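You operate a simulated robot arm through the tools that you are given. There is no shell and no other tool.

You are at the controls of a simulated robot arm. One attempt, no reset.

## Task
Fold the shirt that lies on the folding board; lay it in the white tray.
Fine: red and blue flaps before the yellow one; each flap ends flat again.

Only the result counts: the job must be done as asked and must still hold three seconds after the hand-in. Knocking over, shifting, dropping, spilling or breaking anything else fails it. Flat cloth is picked up by pressing the open fingertips on it (5 to 10 N) and closing them slowly along it; thin cloth reads only 2 to 8 mm in the jaws.

## Robot
A 6-joint arm with a three-finger gripper, fixed in place. Base frame: the origin is on the floor under the middle of its stand, x ahead of it, y to its left, z up. Lengths are in mm, angles in degrees, forces in N, time in s.
It reaches about 1213 mm from its shoulder. Its first joint turns from -166.0 to 166.0 degrees. Payload 4.89 kg.
The tool frame sits at the grasp point between the pads (the TCP): z along the fingers, y along the line on which they close. The tips reach 30 mm beyond it. The gripper opens to 164 mm; its body begins 125 mm behind the TCP.
Orientation is that of the tool frame in the base frame, as a unit quaternion [x, y, z, w]. With the fingers straight down and closing along the base's y, the tool's x points along the base's -x, its y along +y and its z along -z.

## Interface
- The arm moves only by the tool servo_tool. Its argument "series" is a list of rows, each a list of 7 numbers: the shift along the tool's x, y, z in units of 150 mm (1.0 is 150 mm), then the turn, a rotation vector about the tool's x, y, z in units of 60 degrees (1.0 is 60 degrees), then the gripper command, from -1 (shut) to 1 (fully open), values between in proportion. In form: [[dx, dy, dz, ax, ay, az, jaw], ...]. A call has 1 to 20 rows; each row is the pose to reach, as a shift and turn from the pose commanded when the call began, along the tool's axes at that moment. A call with a number of a shift or a turn outside -1 to 1 is refused whole. Each row takes 0.2 s and may step no farther than 50 mm and 8.6 degrees from the row before; otherwise, or with a gripper value out of range, the whole call is refused. Where a pose cannot be reached the arm comes as near as it can. A force on the tool above 90 N (or 10 N above the force at the start of the call, whichever is more), or a blocked arm, ends the call early, and 0.2 s more pass. Each finger travels about 108 mm/s and halts on what it meets, pressing with about 38 N; the grip force reading is that of the motor and also rises with nothing between the fingers. The clock runs only during rows and for 0.2 s after the last one: add rows that repeat a pose to give the fingers time. The reply holds the time, the measured pose of the TCP, the force on the tool along the base axes, the opening and the grip force, in the units named above and with some noise, with the torque about the TCP (base axes, N m) and any sound that the robot's microphone picked up, and new pictures: "show" is both (left out), scene, wrist or none.
- Cameras (640 x 400 px; columns grow to the right, rows downward): "scene" is fixed at [61.9, 501.1, 1534.7]; the picture's right is [-0.74, -0.67, 0.00], its down [-0.29, 0.32, -0.90] and it looks along [0.61, -0.67, -0.43] (base axes); focal length 340 px, centre (320, 200). "wrist" rides on the gripper at [76, -2, -152] in the tool frame; the picture's right is [0.02, 1.00, 0.00], its down [-0.88, 0.02, -0.47] and it looks along [-0.47, 0.01, 0.88] (tool axes); focal length 247 px, centre (320, 200). There is no depth. A picture from a camera that has moved, and an enlarged one, comes with that camera's place and axes in the base frame and with its lens. The place of the scene camera against the robot may be out by one fixed shift of up to 18 mm in any direction.
- slide_trunk(by): moves the trunk up (or, below 0, down) by that many mm; the arm rides with it, the base frame stays. It gives what a move gives, with no picture.
- inspect(camera, box): a new picture of the part [left, top, right, bottom] of that camera's present view, enlarged. No time passes.
- job_done(): hands the job in; it is judged then, once.

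Places have to be worked out from the pictures, the camera data and where the tool is seen. Open the gripper and draw the arm clear of the work before you hand the job in, unless the task says otherwise.

The tools are called after "Emit:" as a command line: name --pt "numbers of a row" for each row, then --argument value for the rest, lists and objects as JSON in quotes. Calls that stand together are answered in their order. servo_tool: Moves the arm, as the interface text tells. Its arguments: {"type":"object","properties":{"series":{"type":"array"},"show":{"type":"string","enum":["both","scene","wrist","none"]}},"required":["series"]} The other tools are called the same way: slide_trunk (by) moves the trunk up or down; inspect (camera, box) takes an enlarged picture of a part of a camera's view; job_done () hands the job in.

At the start:

```text
clock: 0.0
tool_pos: [585.3, -174.2, 1201.1]
orientation: [-0.001, 1.0, 0.0, 0.0]
force: [0.3, 0.1, 0.7]
torque: [0.01, 0.0, -0.01]
finger_gap: 164.1
gripper_force: 0.1
trunk travel left (down, up): [-175.0, 215.0]
```

scene: 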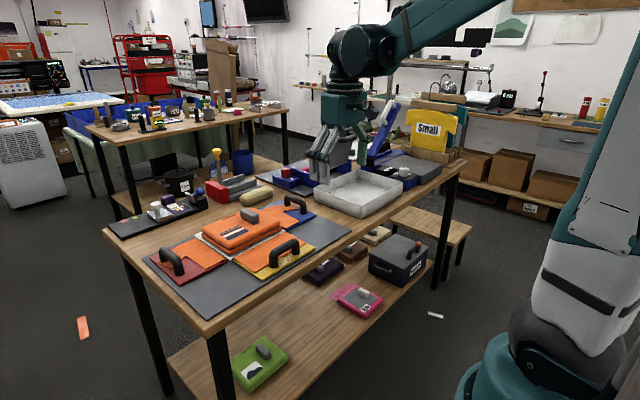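
wrist: 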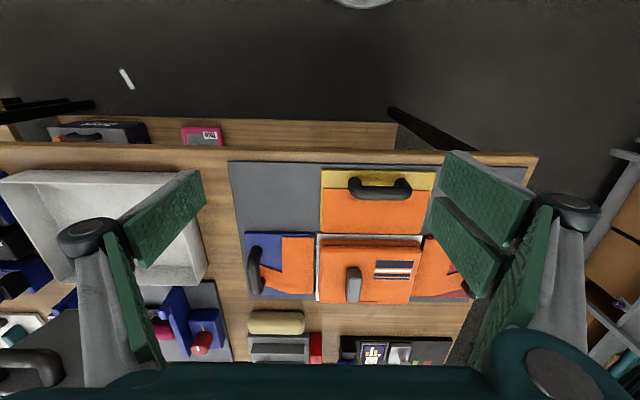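

I'll start by looking closely at the board, its flaps and the tray before moving anything.

Emit:
inspect --camera "scene" --box '[100, 180, 360, 342]'

Emit:
inspect --camera "wrist" --box '[220, 150, 480, 312]'

Emit:
inspect --camera "scene" --box '[270, 90, 480, 221]'

```text
2.46 times, centred on (230, 261) of scene
camera zoom: at [61.9, 501.1, 1534.7], right [-0.74, -0.67, 0.0], down [-0.29, 0.32, -0.9], along [0.61, -0.67, -0.43], focal length 838 px, centre (542, 50)
```

zoom: 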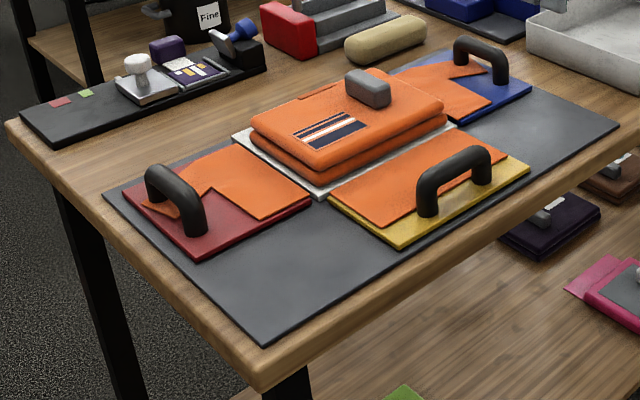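

```text
2.46 times, centred on (350, 231) of wrist
camera zoom: at [509.1, -176.0, 1353.3], right [-0.02, 1.0, 0.0], down [0.88, 0.02, 0.47], along [0.47, 0.01, -0.88], focal length 608 px, centre (246, 124)
```

zoom: 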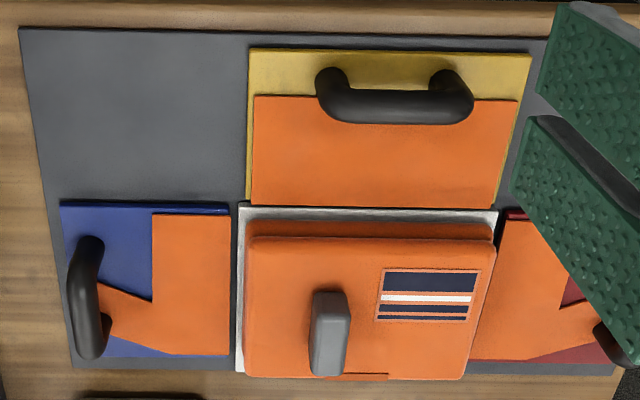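

```text
3.05 times, centred on (375, 156) of scene
camera zoom: at [61.9, 501.1, 1534.7], right [-0.74, -0.67, 0.0], down [-0.29, 0.32, -0.9], along [0.61, -0.67, -0.43], focal length 1037 px, centre (152, 336)
```

zoom: 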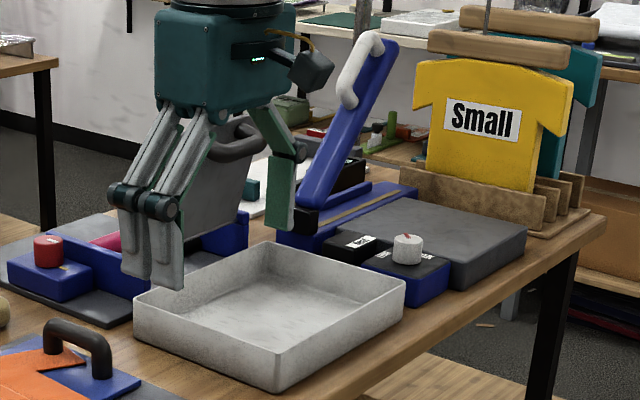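

The board top looks to be at roughly z≈940, with blue at y≈-320..-180, red at +45..190 and yellow nearest the robot. I'll shift sideways over the board's middle for an unobstructed view of all three handles.

Emit:
servo_tool --pt "0 0.25 0 0 0 0 1" --pt "0 0.5 0 0 0 0 1" --pt "0 0.75 0 0 0 0 1" --pt "0 0.75 0 0 0 0 1" --show "both"

```text
clock: 1.0
tool_pos: [586.1, -60.9, 1200.1]
orientation: [0.0, 1.0, -0.001, 0.0]
force: [-0.2, 0.0, 0.1]
torque: [-0.06, 0.02, 0.02]
finger_gap: 163.9
gripper_force: 0.0
trunk travel left (down, up): [-175.0, 215.0]
camera wrist: at [509.3, -62.7, 1352.4], right [-0.02, 1.0, 0.0], down [0.88, 0.02, 0.47], along [0.47, 0.01, -0.88], focal length 247 px, centre (320, 200)
```

scene: 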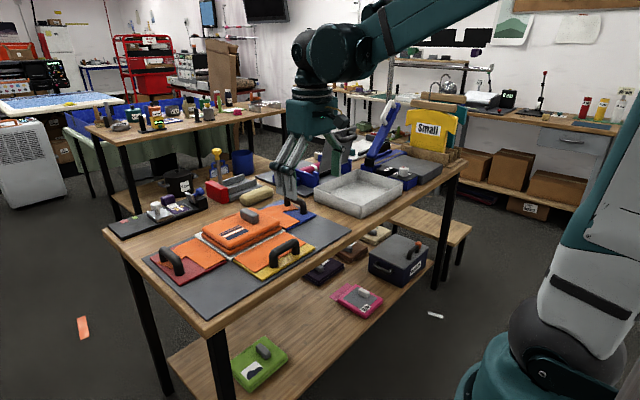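
wrist: 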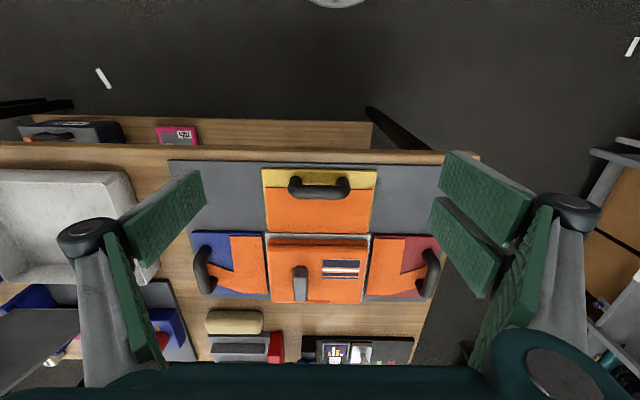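

Emit:
inspect --camera "wrist" --box '[180, 155, 460, 330]'

Emit:
inspect --camera "wrist" --box '[240, 220, 400, 320]'

Emit:
inspect --camera "scene" --box '[190, 190, 330, 278]'

Emit:
inspect --camera "scene" --box '[280, 130, 440, 230]'

```text
2.29 times, centred on (320, 242) of wrist
camera zoom: at [509.3, -62.7, 1352.4], right [-0.02, 1.0, 0.0], down [0.88, 0.02, 0.47], along [0.47, 0.01, -0.88], focal length 564 px, centre (320, 103)
```

zoom: 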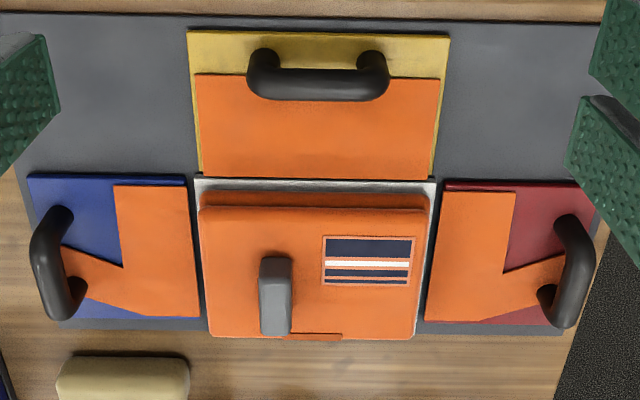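

```text
4.00 times, centred on (320, 270) of wrist
camera zoom: at [509.3, -62.7, 1352.4], right [-0.02, 1.0, 0.0], down [0.88, 0.02, 0.47], along [0.47, 0.01, -0.88], focal length 988 px, centre (320, -80)
```

zoom: 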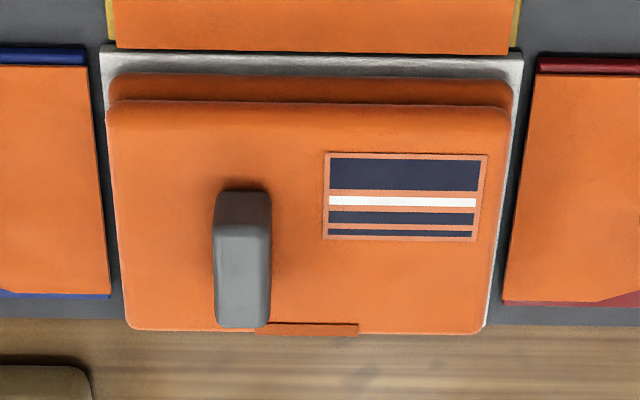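

```text
4.55 times, centred on (260, 234) of scene
camera zoom: at [61.9, 501.1, 1534.7], right [-0.74, -0.67, 0.0], down [-0.29, 0.32, -0.9], along [0.61, -0.67, -0.43], focal length 1547 px, centre (593, 46)
```

zoom: 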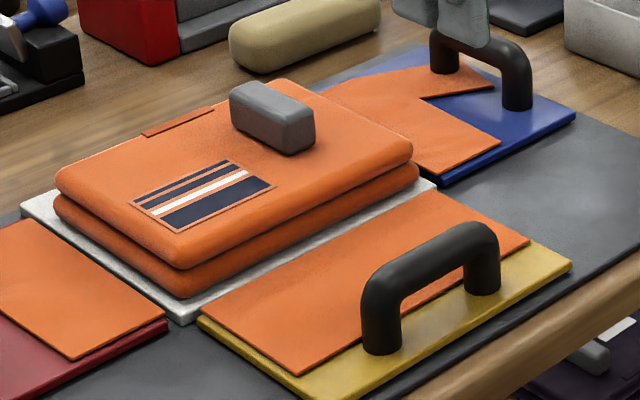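

```text
4.00 times, centred on (360, 180) of scene
camera zoom: at [61.9, 501.1, 1534.7], right [-0.74, -0.67, 0.0], down [-0.29, 0.32, -0.9], along [0.61, -0.67, -0.43], focal length 1362 px, centre (160, 280)
```

zoom: 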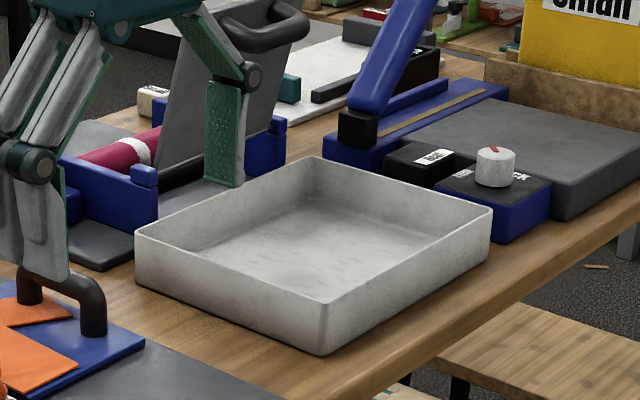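

The layout is symmetric about y≈-60, with the red handle bar along x near (915, 182). I'll move above the red handle at safe height to measure it better.

Emit:
servo_tool --pt "-0.25 0.2 0 0 0 0 1" --pt "-0.5 0.4 0 0 0 0 1" --pt "-0.75 0.6 0 0 0 0 1" --pt "-1.0 0.8 0 0 0 0 1" --pt "-1.0 0.8 0 0 0 0 1" --show "none"

Emit:
servo_tool --pt "-0.25 0.2 0 0 0 0 1" --pt "-0.5 0.4 0 0 0 0 1" --pt "-0.75 0.6 0 0 0 0 1" --pt "-0.9 0.8 0 0 0 0 1" --pt "-0.9 0.8 0 0 0 0 1" --show "both"

```text
clock: 2.2
tool_pos: [736.1, 59.0, 1200.3]
orientation: [0.0, 1.0, 0.001, 0.0]
force: [-0.4, -0.4, 0.8]
torque: [-0.06, 0.14, -0.04]
finger_gap: 164.0
gripper_force: 0.0
trunk travel left (down, up): [-175.0, 215.0]
```

```text
clock: 3.4
tool_pos: [869.8, 178.9, 1201.5]
orientation: [0.0, 1.0, 0.0, -0.001]
force: [1.9, 0.6, -0.5]
torque: [-0.08, 0.1, 0.0]
finger_gap: 164.1
gripper_force: 0.1
trunk travel left (down, up): [-175.0, 215.0]
camera wrist: at [793.7, 176.8, 1353.5], right [-0.02, 1.0, 0.0], down [0.88, 0.02, 0.47], along [0.47, 0.01, -0.88], focal length 247 px, centre (320, 200)
```

scene: 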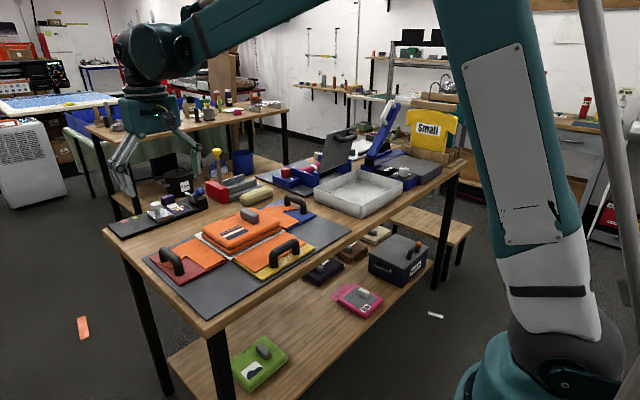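
wrist: 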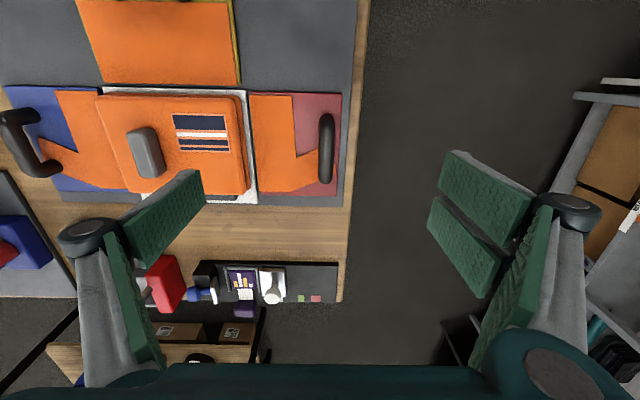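

Emit:
inspect --camera "wrist" --box '[220, 60, 380, 160]'

Emit:
inspect --camera "wrist" --box '[80, 70, 260, 182]'

Emit:
inspect --camera "wrist" --box '[0, 60, 360, 285]'

```text
4.00 times, centred on (300, 110) of wrist
camera zoom: at [793.7, 176.8, 1353.5], right [-0.02, 1.0, 0.0], down [0.88, 0.02, 0.47], along [0.47, 0.01, -0.88], focal length 988 px, centre (400, 560)
```

zoom: 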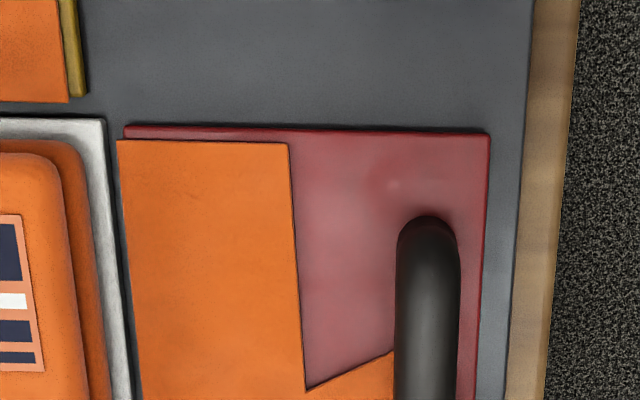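

```text
3.56 times, centred on (170, 126) of wrist
camera zoom: at [793.7, 176.8, 1353.5], right [-0.02, 1.0, 0.0], down [0.88, 0.02, 0.47], along [0.47, 0.01, -0.88], focal length 878 px, centre (853, 463)
```

zoom: 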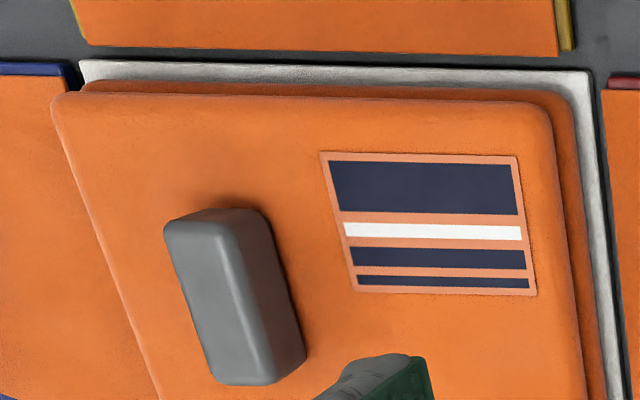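

```text
1.78 times, centred on (180, 172) of wrist
camera zoom: at [793.7, 176.8, 1353.5], right [-0.02, 1.0, 0.0], down [0.88, 0.02, 0.47], along [0.47, 0.01, -0.88], focal length 439 px, centre (569, 249)
```

zoom: 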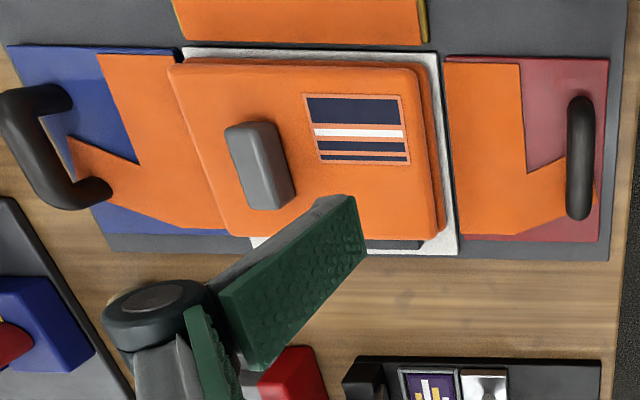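

The views agree: flap tops at z≈909, red flap y 63..214 with its bar at y≈190, x centre ≈917, bar height ≈948; the shirt body top is ≈942 and the grey grip on it spans x 886–953, y -108…-80, top ≈986. I'll descend over the red handle with the jaw half closed.

Emit:
servo_tool --pt "-0.1 0.03 0.2 0 0 0 0.5" --pt "-0.2 0.05 0.4 0 0 0 0.2" --pt "-0.315 0.077 0.6 0 0 0 -0.2" --pt "-0.315 0.077 0.7 0 0 0 -0.2" --pt "-0.315 0.077 0.7 0 0 0 -0.2" --show "both"

```text
clock: 4.6
tool_pos: [916.6, 188.9, 1095.2]
orientation: [0.001, 1.0, 0.0, 0.0]
force: [0.7, 0.8, -0.6]
torque: [-0.02, 0.08, -0.01]
finger_gap: 65.3
gripper_force: 0.1
trunk travel left (down, up): [-175.0, 215.0]
camera wrist: at [841.1, 187.7, 1247.9], right [-0.02, 1.0, 0.0], down [0.88, 0.02, 0.47], along [0.47, 0.01, -0.88], focal length 247 px, centre (320, 200)
```

scene: 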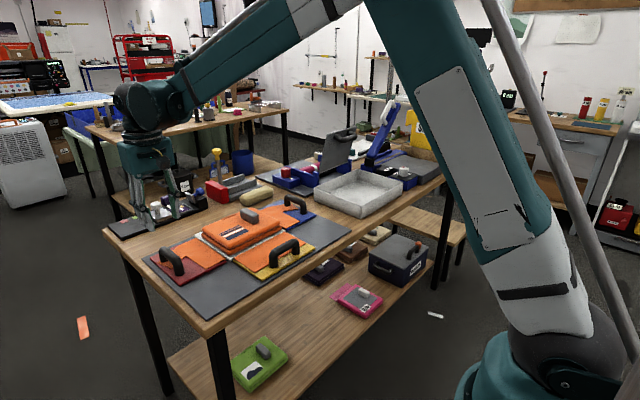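
wrist: 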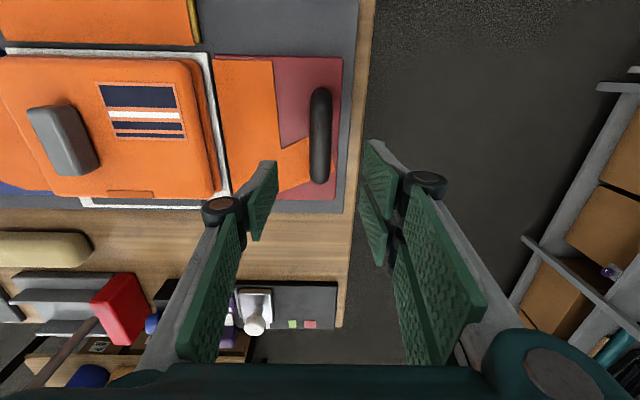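

The bar sits straight under the jaw (x 860–970, y≈190). I'll lower to put the bar between the pads, still open at 65 mm.

Emit:
servo_tool --pt "0 0.01 0.25 0 0 0 -0.2" --pt "0 0.01 0.5 0 0 0 -0.2" --pt "0 0.01 0.7 0 0 0 -0.2" --pt "0 0.01 0.8 0 0 0 -0.2" --pt "0 0.01 0.87 0 0 0 -0.2" --pt "0 0.01 0.87 0 0 0 -0.2" --show "both"

```text
clock: 6.0
tool_pos: [915.9, 191.7, 965.0]
orientation: [-0.001, 1.0, 0.0, 0.0]
force: [-0.5, 0.5, -0.2]
torque: [-0.01, -0.01, 0.02]
finger_gap: 65.3
gripper_force: 0.0
trunk travel left (down, up): [-175.0, 215.0]
camera wrist: at [841.2, 189.7, 1117.6], right [-0.02, 1.0, 0.0], down [0.88, 0.02, 0.47], along [0.47, 0.01, -0.88], focal length 247 px, centre (320, 200)
```

scene: 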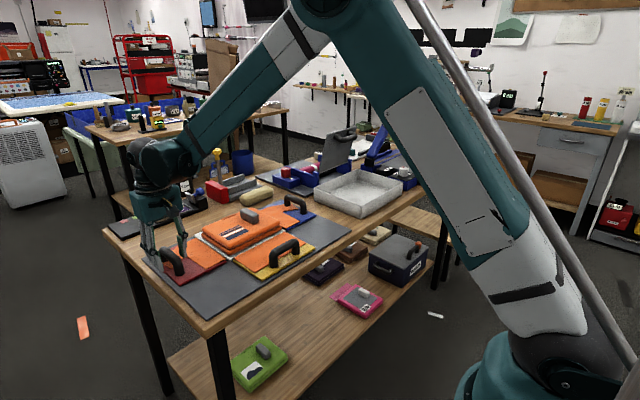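
wrist: 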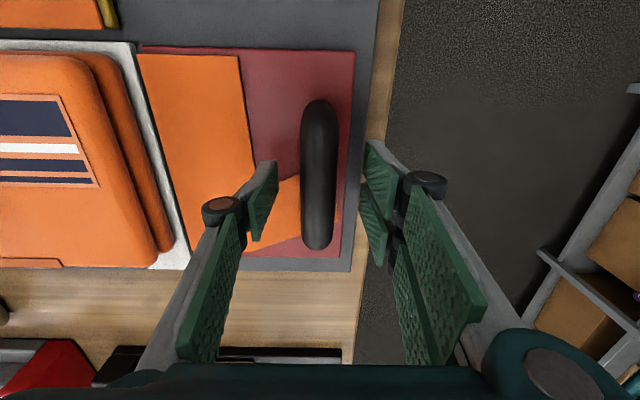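

Emit:
inspect --camera "scene" --box '[120, 180, 260, 300]'

Emit:
inspect --camera "wrist" --box '[200, 80, 460, 280]'

```text
3.33 times, centred on (190, 240) of scene
camera zoom: at [61.9, 501.1, 1534.7], right [-0.74, -0.67, 0.0], down [-0.29, 0.32, -0.9], along [0.61, -0.67, -0.43], focal length 1134 px, centre (753, 67)
```

zoom: 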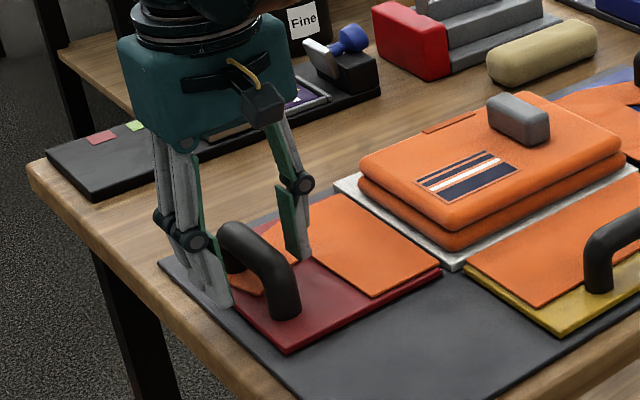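

```text
2.00 times, centred on (330, 180) of wrist
camera zoom: at [841.2, 189.7, 1117.6], right [-0.02, 1.0, 0.0], down [0.88, 0.02, 0.47], along [0.47, 0.01, -0.88], focal length 494 px, centre (300, 240)
```

zoom: 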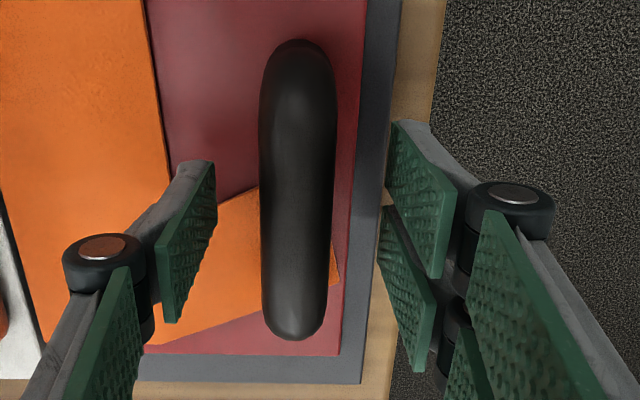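

The open fingers straddle the bar with the bar about 15 mm past the TCP, and the fingertips are clear of the flap. I'll go down 4 mm more and close slowly on the bar.

Emit:
servo_tool --pt "0 -0.007 0.027 0 0 0 -0.2" --pt "0 -0.007 0.027 0 0 0 -0.4" --pt "0 -0.007 0.027 0 0 0 -0.6" --pt "0 -0.007 0.027 0 0 0 -0.75" --pt "0 -0.007 0.027 0 0 0 -0.85" --pt "0 -0.007 0.027 0 0 0 -0.9" --pt "0 -0.007 0.027 0 0 0 -0.9" --show "both"

```text
clock: 7.6
tool_pos: [916.9, 189.8, 961.2]
orientation: [-0.001, 1.0, 0.0, 0.001]
force: [-1.9, -2.4, -2.8]
torque: [0.0, 0.04, 0.01]
finger_gap: 24.4
gripper_force: 45.2
trunk travel left (down, up): [-175.0, 215.0]
camera wrist: at [841.0, 188.4, 1113.8], right [-0.02, 1.0, 0.0], down [0.88, 0.02, 0.47], along [0.47, 0.01, -0.88], focal length 247 px, centre (320, 200)
```

scene: 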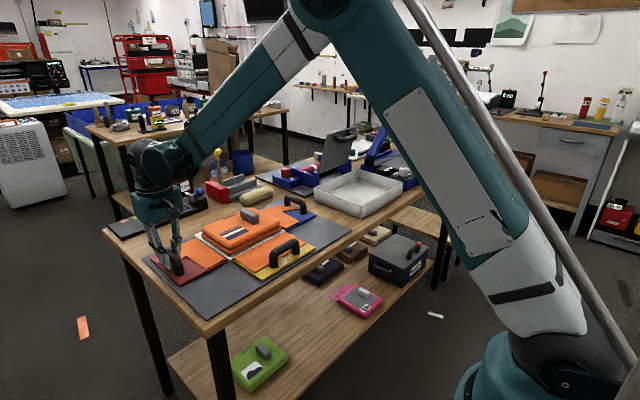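
wrist: 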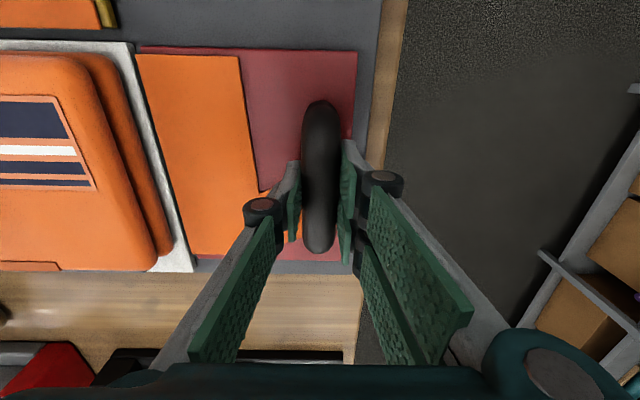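

Firm grip on the red bar (gap 24.4 mm). I'll start swinging the flap up about its hinge (about y≈59, z≈906), first just 15° to read the forces.

Emit:
servo_tool --pt "0 -0.014 -0.037 -0.015 0 0 -0.9" --pt "0 -0.031 -0.075 -0.029 0 0 -0.9" --pt "0 -0.05 -0.11 -0.044 0 0 -0.9" --pt "0 -0.069 -0.146 -0.058 0 0 -0.9" --pt "0 -0.112 -0.215 -0.0875 0 0 -0.9" --pt "0 -0.112 -0.215 -0.0875 0 0 -0.9" --show "both"

```text
clock: 9.0
tool_pos: [915.7, 174.5, 995.9]
orientation: [0.0, 0.999, 0.047, 0.001]
force: [-13.7, 8.0, 3.0]
torque: [0.16, 0.3, -0.03]
finger_gap: 24.3
gripper_force: 45.5
trunk travel left (down, up): [-175.0, 215.0]
camera wrist: at [841.1, 158.6, 1146.5], right [-0.02, 1.0, 0.09], down [0.88, -0.02, 0.47], along [0.47, 0.09, -0.88], focal length 247 px, centre (320, 200)
```

scene: 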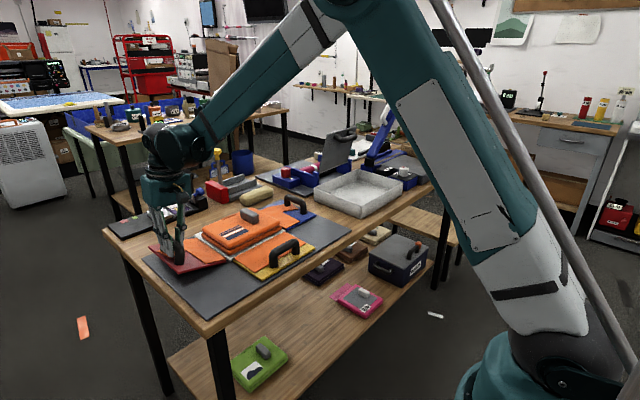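
wrist: 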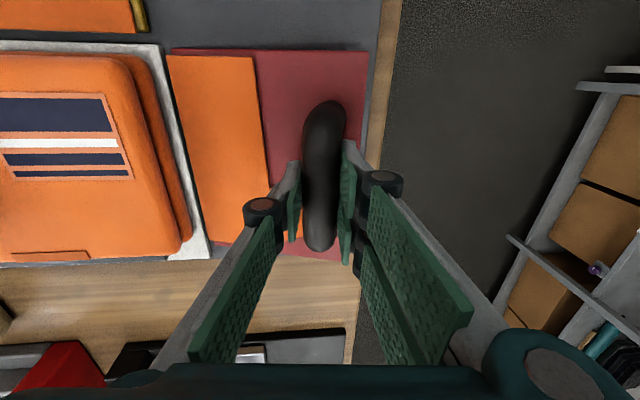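

The flap is lifting with its sleeve and the forces are small (≈14 N). I'll carry on along the arc to about 45°.

Emit:
servo_tool --pt "0 -0.0432 -0.0689 -0.0292 0 0 -0.9" --pt "0 -0.0925 -0.1337 -0.0583 0 0 -0.9" --pt "0 -0.1472 -0.1943 -0.0875 0 0 -0.9" --pt "0 -0.207 -0.2493 -0.1167 0 0 -0.9" --pt "0 -0.2713 -0.3001 -0.1458 0 0 -0.9" --pt "0 -0.3395 -0.3445 -0.175 0 0 -0.9" --show "both"

```text
clock: 10.4
tool_pos: [917.2, 117.8, 1040.9]
orientation: [-0.001, 0.991, 0.136, 0.001]
force: [24.4, 15.6, 21.4]
torque: [0.45, -0.7, -0.55]
finger_gap: 24.2
gripper_force: 45.1
trunk travel left (down, up): [-175.0, 215.0]
camera wrist: at [841.8, 75.4, 1186.8], right [-0.02, 0.96, 0.27], down [0.88, -0.11, 0.46], along [0.47, 0.25, -0.84], focal length 247 px, centre (320, 200)
```

scene: 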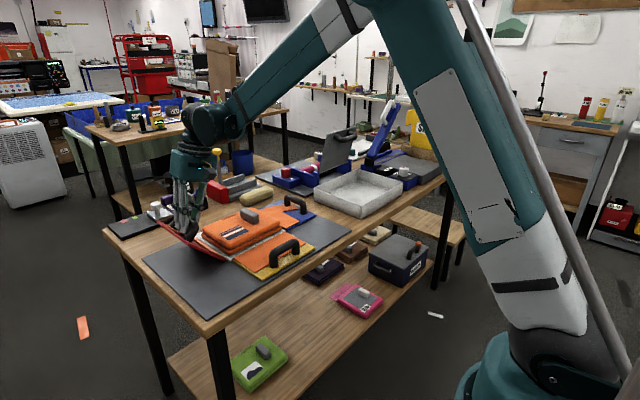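
wrist: 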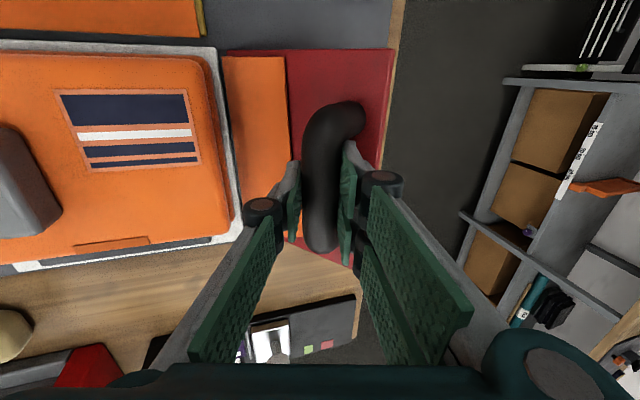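

The flap is near 45°, with about 26 N pushing radially outward, so the hinge is probably a few mm higher than I assumed. I'll correct the arc and go on to 75°.

Emit:
servo_tool --pt "0 -0.042 -0.0548 -0.0292 0 0 -0.9" --pt "0 -0.1083 -0.1012 -0.0583 0 0 -0.9" --pt "0 -0.1781 -0.1423 -0.0875 0 0 -0.9" --pt "0 -0.2518 -0.177 -0.1167 0 0 -0.9" --pt "0 -0.3279 -0.2054 -0.1458 0 0 -0.9" --pt "0 -0.4062 -0.2275 -0.175 0 0 -0.9" --show "both"

```text
clock: 11.8
tool_pos: [917.2, 49.9, 1057.3]
orientation: [0.0, 0.974, 0.227, -0.001]
force: [3.4, 3.6, -21.6]
torque: [-0.03, 0.47, 0.24]
finger_gap: 24.7
gripper_force: 45.0
trunk travel left (down, up): [-175.0, 215.0]
camera wrist: at [842.4, -18.6, 1192.0], right [-0.02, 0.9, 0.44], down [0.88, -0.19, 0.43], along [0.47, 0.4, -0.79], focal length 247 px, centre (320, 200)
```

scene: 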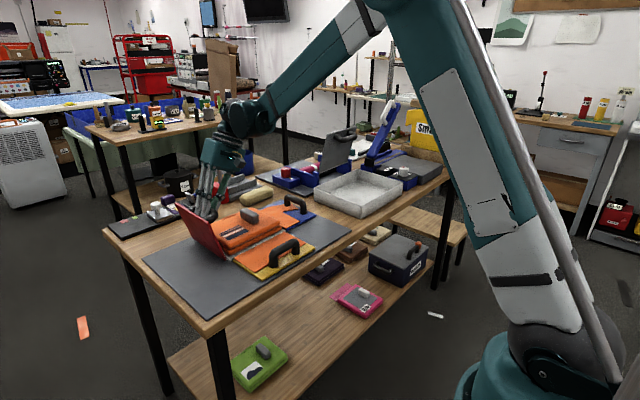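
wrist: 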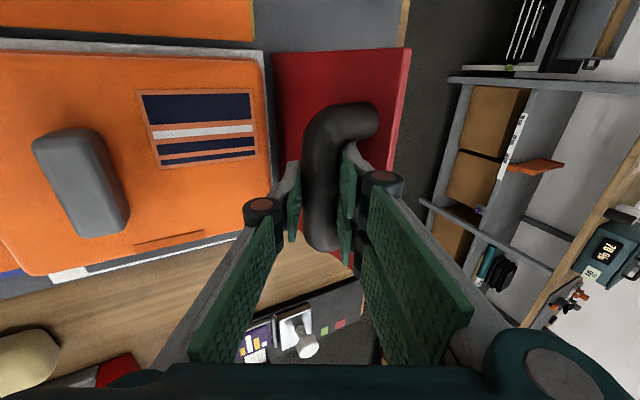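

Emit:
inspect --camera "wrist" --box '[0, 30, 420, 292]'

Emit:
inspect --camera "scene" --box '[150, 130, 330, 280]'

```text
1.52 times, centred on (210, 161) of wrist
camera zoom: at [842.4, -18.6, 1192.0], right [-0.02, 0.9, 0.44], down [0.88, -0.19, 0.43], along [0.47, 0.4, -0.79], focal length 376 px, centre (488, 259)
```

zoom: 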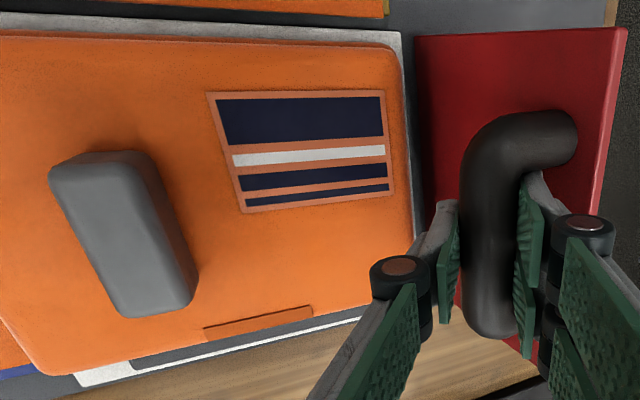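

```text
2.67 times, centred on (240, 205) of scene
camera zoom: at [61.9, 501.1, 1534.7], right [-0.74, -0.67, 0.0], down [-0.29, 0.32, -0.9], along [0.61, -0.67, -0.43], focal length 908 px, centre (533, 187)
```

zoom: 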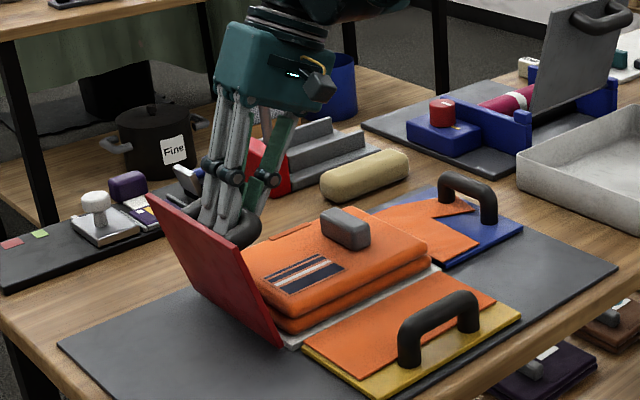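

The sleeve has already left the red flap's face, so the fold is registering, and a -22 N pull means I'm now about 2 mm too high. I'll trim the arc and take the flap past vertical to about 105° to be safe.

Emit:
servo_tool --pt "0 -0.0932 -0.0251 -0.0292 0 0 -0.9" --pt "0 -0.1717 -0.0468 -0.0583 0 0 -0.9" --pt "0 -0.252 -0.0619 -0.0875 0 0 -0.9" --pt "0 -0.3343 -0.0697 -0.1167 0 0 -0.9" --pt "0 -0.4157 -0.0705 -0.1458 0 0 -0.9" --pt "0 -0.4974 -0.0647 -0.175 0 0 -0.9" --show "both"

```text
clock: 13.2
tool_pos: [918.0, -6.9, 1040.0]
orientation: [-0.004, 0.949, 0.316, 0.001]
force: [4.0, 31.6, 26.0]
torque: [0.43, 1.53, -0.27]
finger_gap: 24.8
gripper_force: 45.4
trunk travel left (down, up): [-175.0, 215.0]
stopped in row 6: the force on the tool passed its limit at 100 N (the readings are from after the stop); the commanded pose is now the measured one
camera wrist: at [842.5, -99.6, 1160.0], right [-0.03, 0.8, 0.6], down [0.88, -0.26, 0.39], along [0.47, 0.54, -0.7], focal length 247 px, centre (320, 200)
```

scene: 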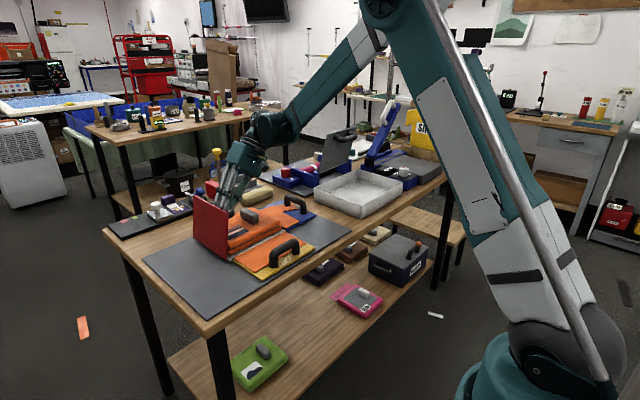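
wrist: 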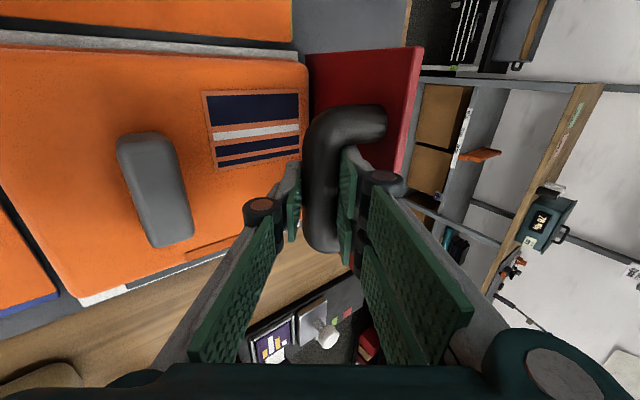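

The force limit stopped me at about 98°, so the flap is against its stop or the shirt edge. I'll check the state closely before returning it.

Emit:
inspect --camera "wrist" --box '[0, 20, 420, 282]'

Emit:
inspect --camera "scene" --box '[150, 130, 330, 280]'

```text
1.52 times, centred on (210, 151) of wrist
camera zoom: at [842.5, -99.6, 1160.0], right [-0.03, 0.8, 0.6], down [0.88, -0.26, 0.39], along [0.47, 0.54, -0.7], focal length 376 px, centre (488, 275)
```

zoom: 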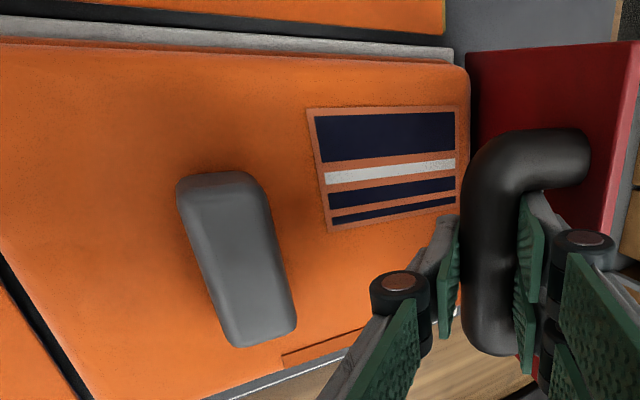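

```text
2.67 times, centred on (240, 205) of scene
camera zoom: at [61.9, 501.1, 1534.7], right [-0.74, -0.67, 0.0], down [-0.29, 0.32, -0.9], along [0.61, -0.67, -0.43], focal length 908 px, centre (533, 187)
```

zoom: 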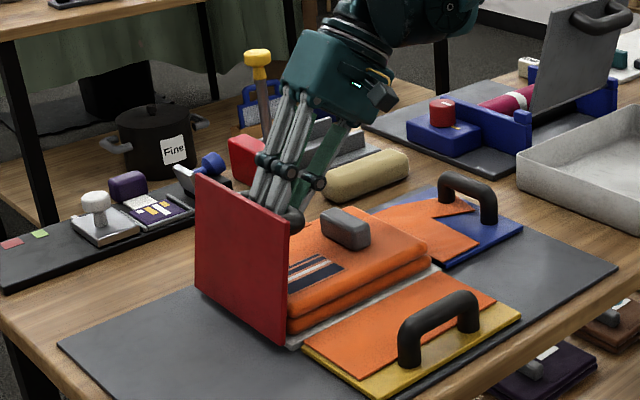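

The red flap reached about 98°, which is its end stop, and the fold is registered. I'll now carry it back down along the same arc, first to 50°.

Emit:
servo_tool --pt "0 0.064 0.016 0.025 0 0 -0.9" --pt "0 0.128 0.0325 0.05 0 0 -0.9" --pt "0 0.2035 0.0645 0.0815 0 0 -0.9" --pt "0 0.2784 0.0975 0.1127 0 0 -0.9" --pt "0 0.348 0.1415 0.144 0 0 -0.9" --pt "0 0.4155 0.1868 0.175 0 0 -0.9" --pt "0 0.476 0.242 0.2065 0 0 -0.9" --pt "0 0.535 0.2987 0.2383 0 0 -0.9" --pt "0 0.585 0.363 0.269 0 0 -0.9" --pt "0 0.6333 0.4288 0.3 0 0 -0.9" --show "both"

```text
clock: 15.4
tool_pos: [917.5, 105.0, 1043.4]
orientation: [-0.002, 0.987, 0.163, 0.001]
force: [27.3, 16.9, 40.0]
torque: [0.24, 0.21, -0.96]
finger_gap: 24.4
gripper_force: 44.8
trunk travel left (down, up): [-175.0, 215.0]
camera wrist: at [841.9, 54.8, 1185.9], right [-0.03, 0.95, 0.32], down [0.88, -0.13, 0.46], along [0.47, 0.3, -0.83], focal length 247 px, centre (320, 200)
```

scene: 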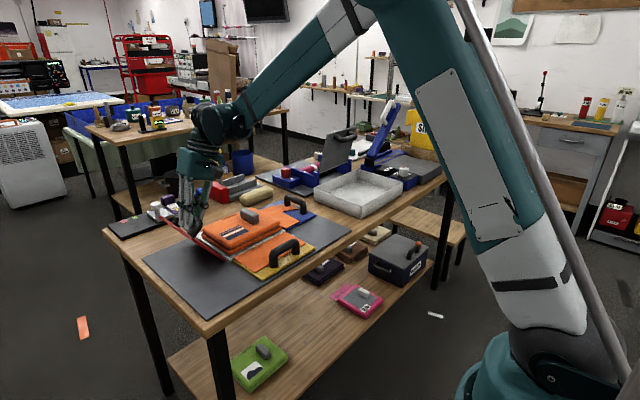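
wrist: 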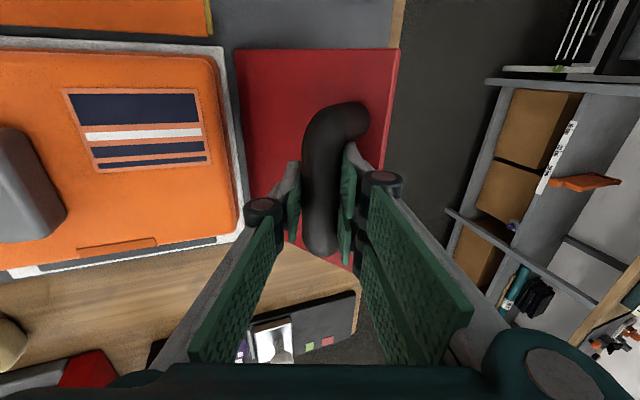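

The flap has come back to 50° without its sleeve, so the fold counted. I'll lower it slowly the rest of the way to flat.

Emit:
servo_tool --pt "0 0.063 0.053 0.032 0 0 -0.9" --pt "0 0.1237 0.1104 0.0633 0 0 -0.9" --pt "0 0.1715 0.176 0.094 0 0 -0.9" --pt "0 0.2173 0.243 0.125 0 0 -0.9" --pt "0 0.2535 0.316 0.157 0 0 -0.9" --pt "0 0.2878 0.3895 0.1883 0 0 -0.9" --pt "0 0.306 0.469 0.22 0 0 -0.9" --pt "0 0.3222 0.5491 0.2508 0 0 -0.9" --pt "0 0.332 0.628 0.282 0 0 -0.9" --show "both"

```text
clock: 17.4
tool_pos: [918.5, 182.5, 968.2]
orientation: [-0.003, 1.0, 0.016, 0.0]
force: [12.3, 28.3, 11.0]
torque: [0.06, 0.88, -0.78]
finger_gap: 24.0
gripper_force: 45.4
trunk travel left (down, up): [-175.0, 215.0]
camera wrist: at [841.6, 175.8, 1120.1], right [-0.03, 1.0, 0.03], down [0.88, 0.01, 0.48], along [0.47, 0.04, -0.88], focal length 247 px, centre (320, 200)
```

scene: 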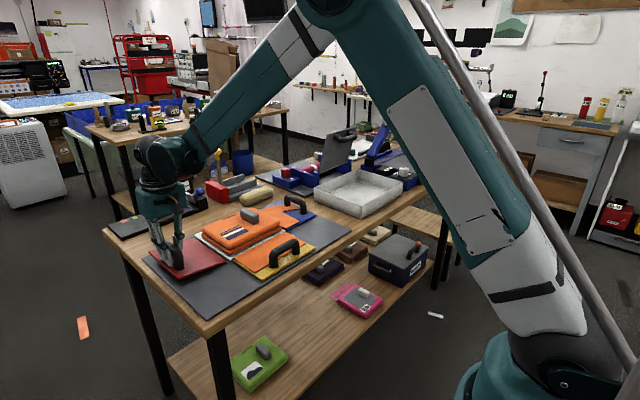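
wrist: 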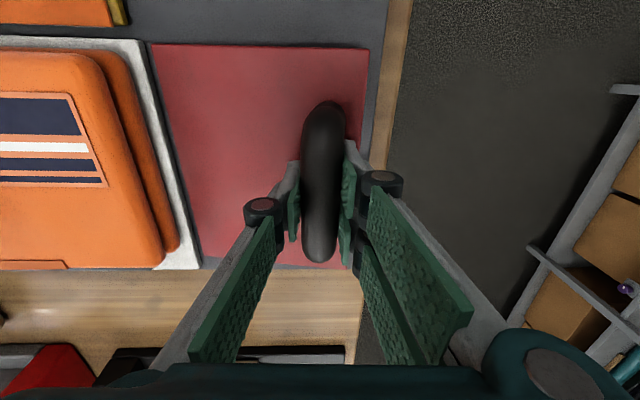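

Only a few degrees remain (TCP is about 7 mm above its grasp height, with a 28 N outward push meaning I'm slightly inside the arc). I'll ease outward and down to flat.

Emit:
servo_tool --pt "0 0.025 0.015 0.015 0 0 -0.9" --pt "0 0.042 0.032 0.031 0 0 -0.9" --pt "0 0.047 0.045 0.031 0 0 -0.9" --pt "0 0.047 0.045 0.031 0 0 -0.9" --show "wrist"

```text
clock: 18.4
tool_pos: [917.8, 185.9, 963.7]
orientation: [-0.002, 1.0, -0.001, 0.001]
force: [-11.2, -25.3, -9.0]
torque: [0.01, -0.2, -0.47]
finger_gap: 23.6
gripper_force: 45.2
trunk travel left (down, up): [-175.0, 215.0]
camera wrist: at [841.6, 183.9, 1114.2], right [-0.02, 1.0, 0.0], down [0.88, 0.02, 0.47], along [0.47, 0.01, -0.88], focal length 247 px, centre (320, 200)
```

wrist: 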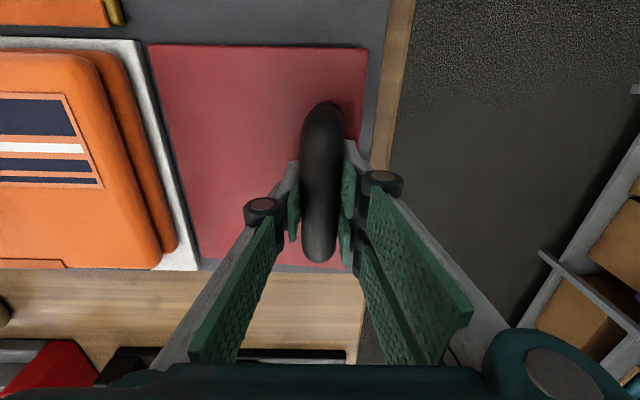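

Emit:
inspect --camera "wrist" --box '[100, 0, 420, 200]'

Emit:
inspect --camera "scene" --box '[120, 200, 260, 300]'

```text
2.00 times, centred on (260, 100) of wrist
camera zoom: at [841.6, 183.9, 1114.2], right [-0.02, 1.0, 0.0], down [0.88, 0.02, 0.47], along [0.47, 0.01, -0.88], focal length 494 px, centre (440, 400)
```

zoom: 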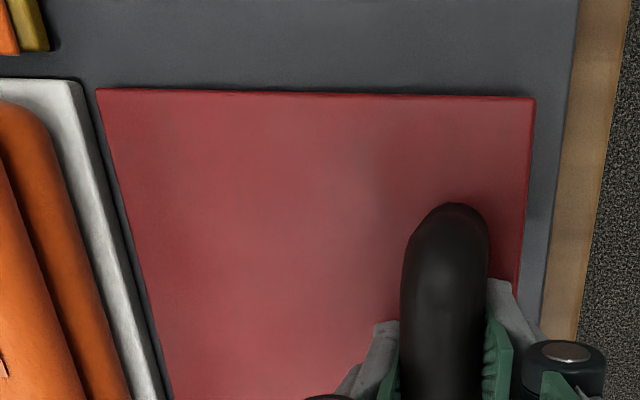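

```text
4.00 times, centred on (190, 250) of scene
camera zoom: at [61.9, 501.1, 1534.7], right [-0.74, -0.67, 0.0], down [-0.29, 0.32, -0.9], along [0.61, -0.67, -0.43], focal length 1362 px, centre (840, 0)
```

zoom: 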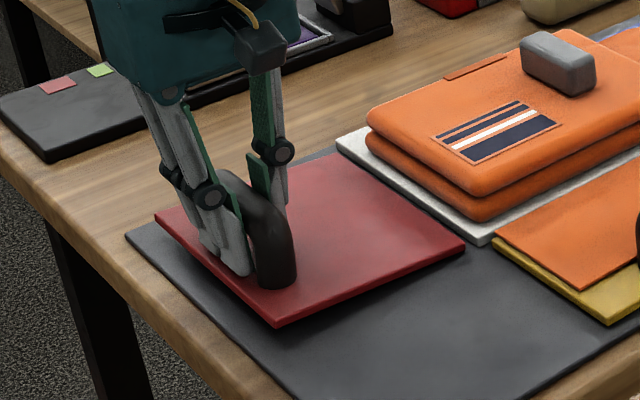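

The flap is still slightly raised (shadow under its outer edge); the bar has slid deeper between the pads. I'll move straight down about 9 mm to seat it.

Emit:
servo_tool --pt "0 0.0 0.02 0 0 0 -0.9" --pt "0 0.0 0.04 0 0 0 -0.9" --pt "0 0.0 0.06 0 0 0 -0.9" --pt "0 0.0 0.06 0 0 0 -0.9" --show "none"

```text
clock: 19.4
tool_pos: [917.7, 189.1, 953.9]
orientation: [-0.003, 1.0, 0.0, 0.002]
force: [-14.5, -7.0, -0.8]
torque: [-0.15, -0.08, -0.59]
finger_gap: 24.0
gripper_force: 45.1
trunk travel left (down, up): [-175.0, 215.0]
```

Emit:
servo_tool --pt "0 0.004 0.013 0 0 0 -0.9" --pt "0 0.004 0.027 0 0 0 -0.9" --pt "0 0.004 0.027 0 0 0 -0.9" --show "both"

```text
clock: 20.2
tool_pos: [917.1, 190.4, 951.2]
orientation: [-0.003, 1.0, 0.0, 0.002]
force: [-3.6, 8.7, 11.6]
torque: [-0.03, 0.23, -0.7]
finger_gap: 23.9
gripper_force: 44.8
trunk travel left (down, up): [-175.0, 215.0]
camera wrist: at [841.5, 188.0, 1102.3], right [-0.03, 1.0, 0.0], down [0.88, 0.02, 0.48], along [0.48, 0.01, -0.88], focal length 247 px, centre (320, 200)
```

scene: 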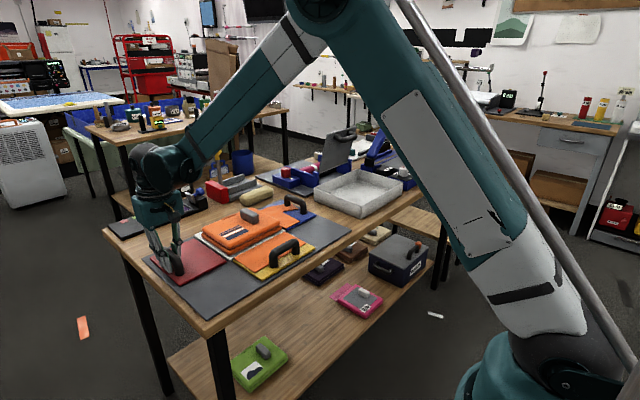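
wrist: 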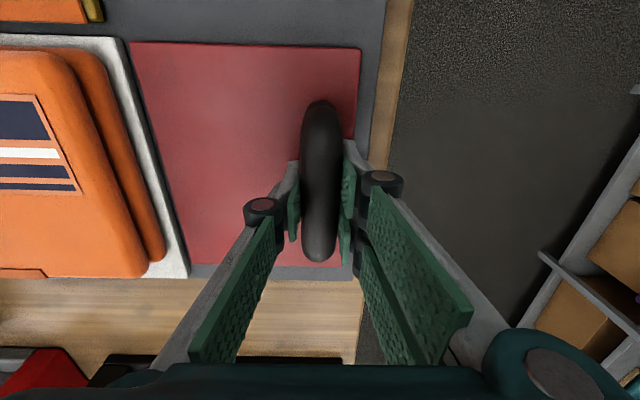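

A 12 N upward reaction now shows the red flap is seated flat. I'll open the fingers evenly and lift straight up.

Emit:
servo_tool --pt "0 0 0 0 0 0 -0.7" --pt "0 0 0 0 0 0 -0.5" --pt "0 0 0 0 0 0 -0.3" --pt "0 0 0 0 0 0 -0.2" --pt "0 0 -0.2 0 0 0 -0.2" --pt "0 0 -0.45 0 0 0 -0.2" --pt "0 0 -0.75 0 0 0 -0.2" --pt "0 0 -1.0 0 0 0 -0.2" --pt "0 0 -1.0 0 0 0 -0.2" --show "both"

```text
clock: 22.2
tool_pos: [916.9, 190.1, 1101.0]
orientation: [-0.003, 1.0, -0.001, 0.002]
force: [-0.8, -0.7, 0.2]
torque: [0.01, -0.06, -0.02]
finger_gap: 65.5
gripper_force: 0.1
trunk travel left (down, up): [-175.0, 215.0]
camera wrist: at [840.3, 187.6, 1252.4], right [-0.03, 1.0, 0.0], down [0.88, 0.02, 0.48], along [0.48, 0.01, -0.88], focal length 247 px, centre (320, 200)
```

scene: 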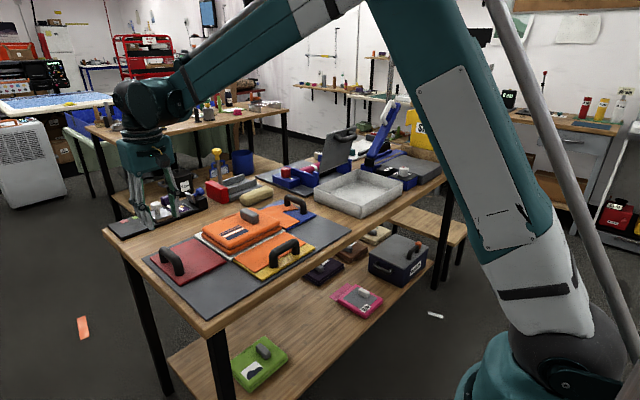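
wrist: 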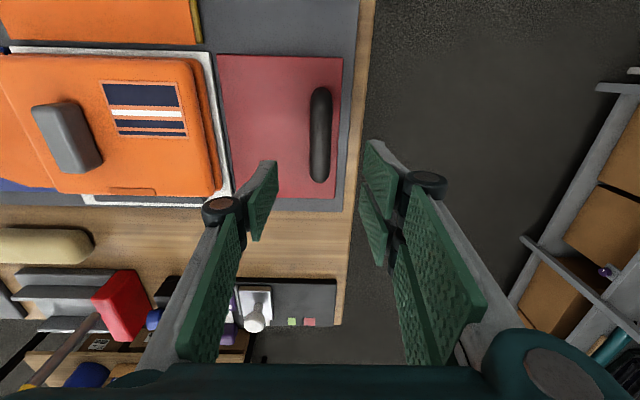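

The red flap is flat again and the board hasn't moved. Next is blue: I'll go up and across to its handle near (917, -310).

Emit:
servo_tool --pt "0 -0.2 -0.2 0 0 0 -0.2" --pt "0 -0.4 -0.4 0 0 0 -0.2" --pt "0 -0.65 -0.6 0 0 0 -0.2" --pt "0 -0.95 -0.67 0 0 0 -0.2" --pt "0 -1.0 -0.67 0 0 0 -0.2" --show "none"

Emit:
servo_tool --pt "0 -0.3 0 0 0 0 -0.2" --pt "0 -0.6 0 0 0 0 -0.2" --pt "0 -0.9 0 0 0 0 -0.2" --pt "0 -1.0 0 0 0 0 -0.2" --pt "0 -1.0 0 0 0 0 -0.2" --show "both"

```text
clock: 23.4
tool_pos: [917.4, 38.1, 1201.5]
orientation: [-0.002, 1.0, -0.001, 0.002]
force: [-0.7, -0.2, 0.9]
torque: [0.07, -0.07, -0.02]
finger_gap: 65.9
gripper_force: 0.1
trunk travel left (down, up): [-175.0, 215.0]
```

```text
clock: 24.6
tool_pos: [918.2, -111.8, 1200.9]
orientation: [-0.002, 1.0, 0.0, 0.001]
force: [-0.3, -0.3, -0.2]
torque: [0.13, 0.0, 0.04]
finger_gap: 65.6
gripper_force: 0.0
trunk travel left (down, up): [-175.0, 215.0]
camera wrist: at [842.1, -114.6, 1352.7], right [-0.03, 1.0, 0.0], down [0.88, 0.02, 0.48], along [0.48, 0.01, -0.88], focal length 247 px, centre (320, 200)
```

scene: 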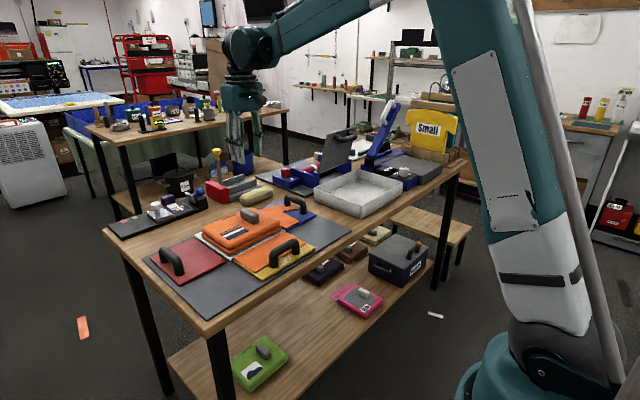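
wrist: 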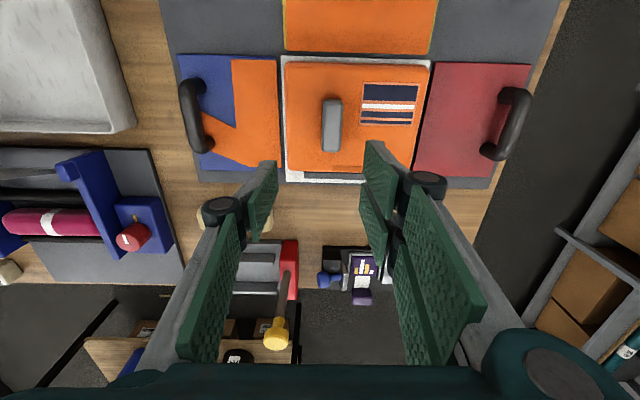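

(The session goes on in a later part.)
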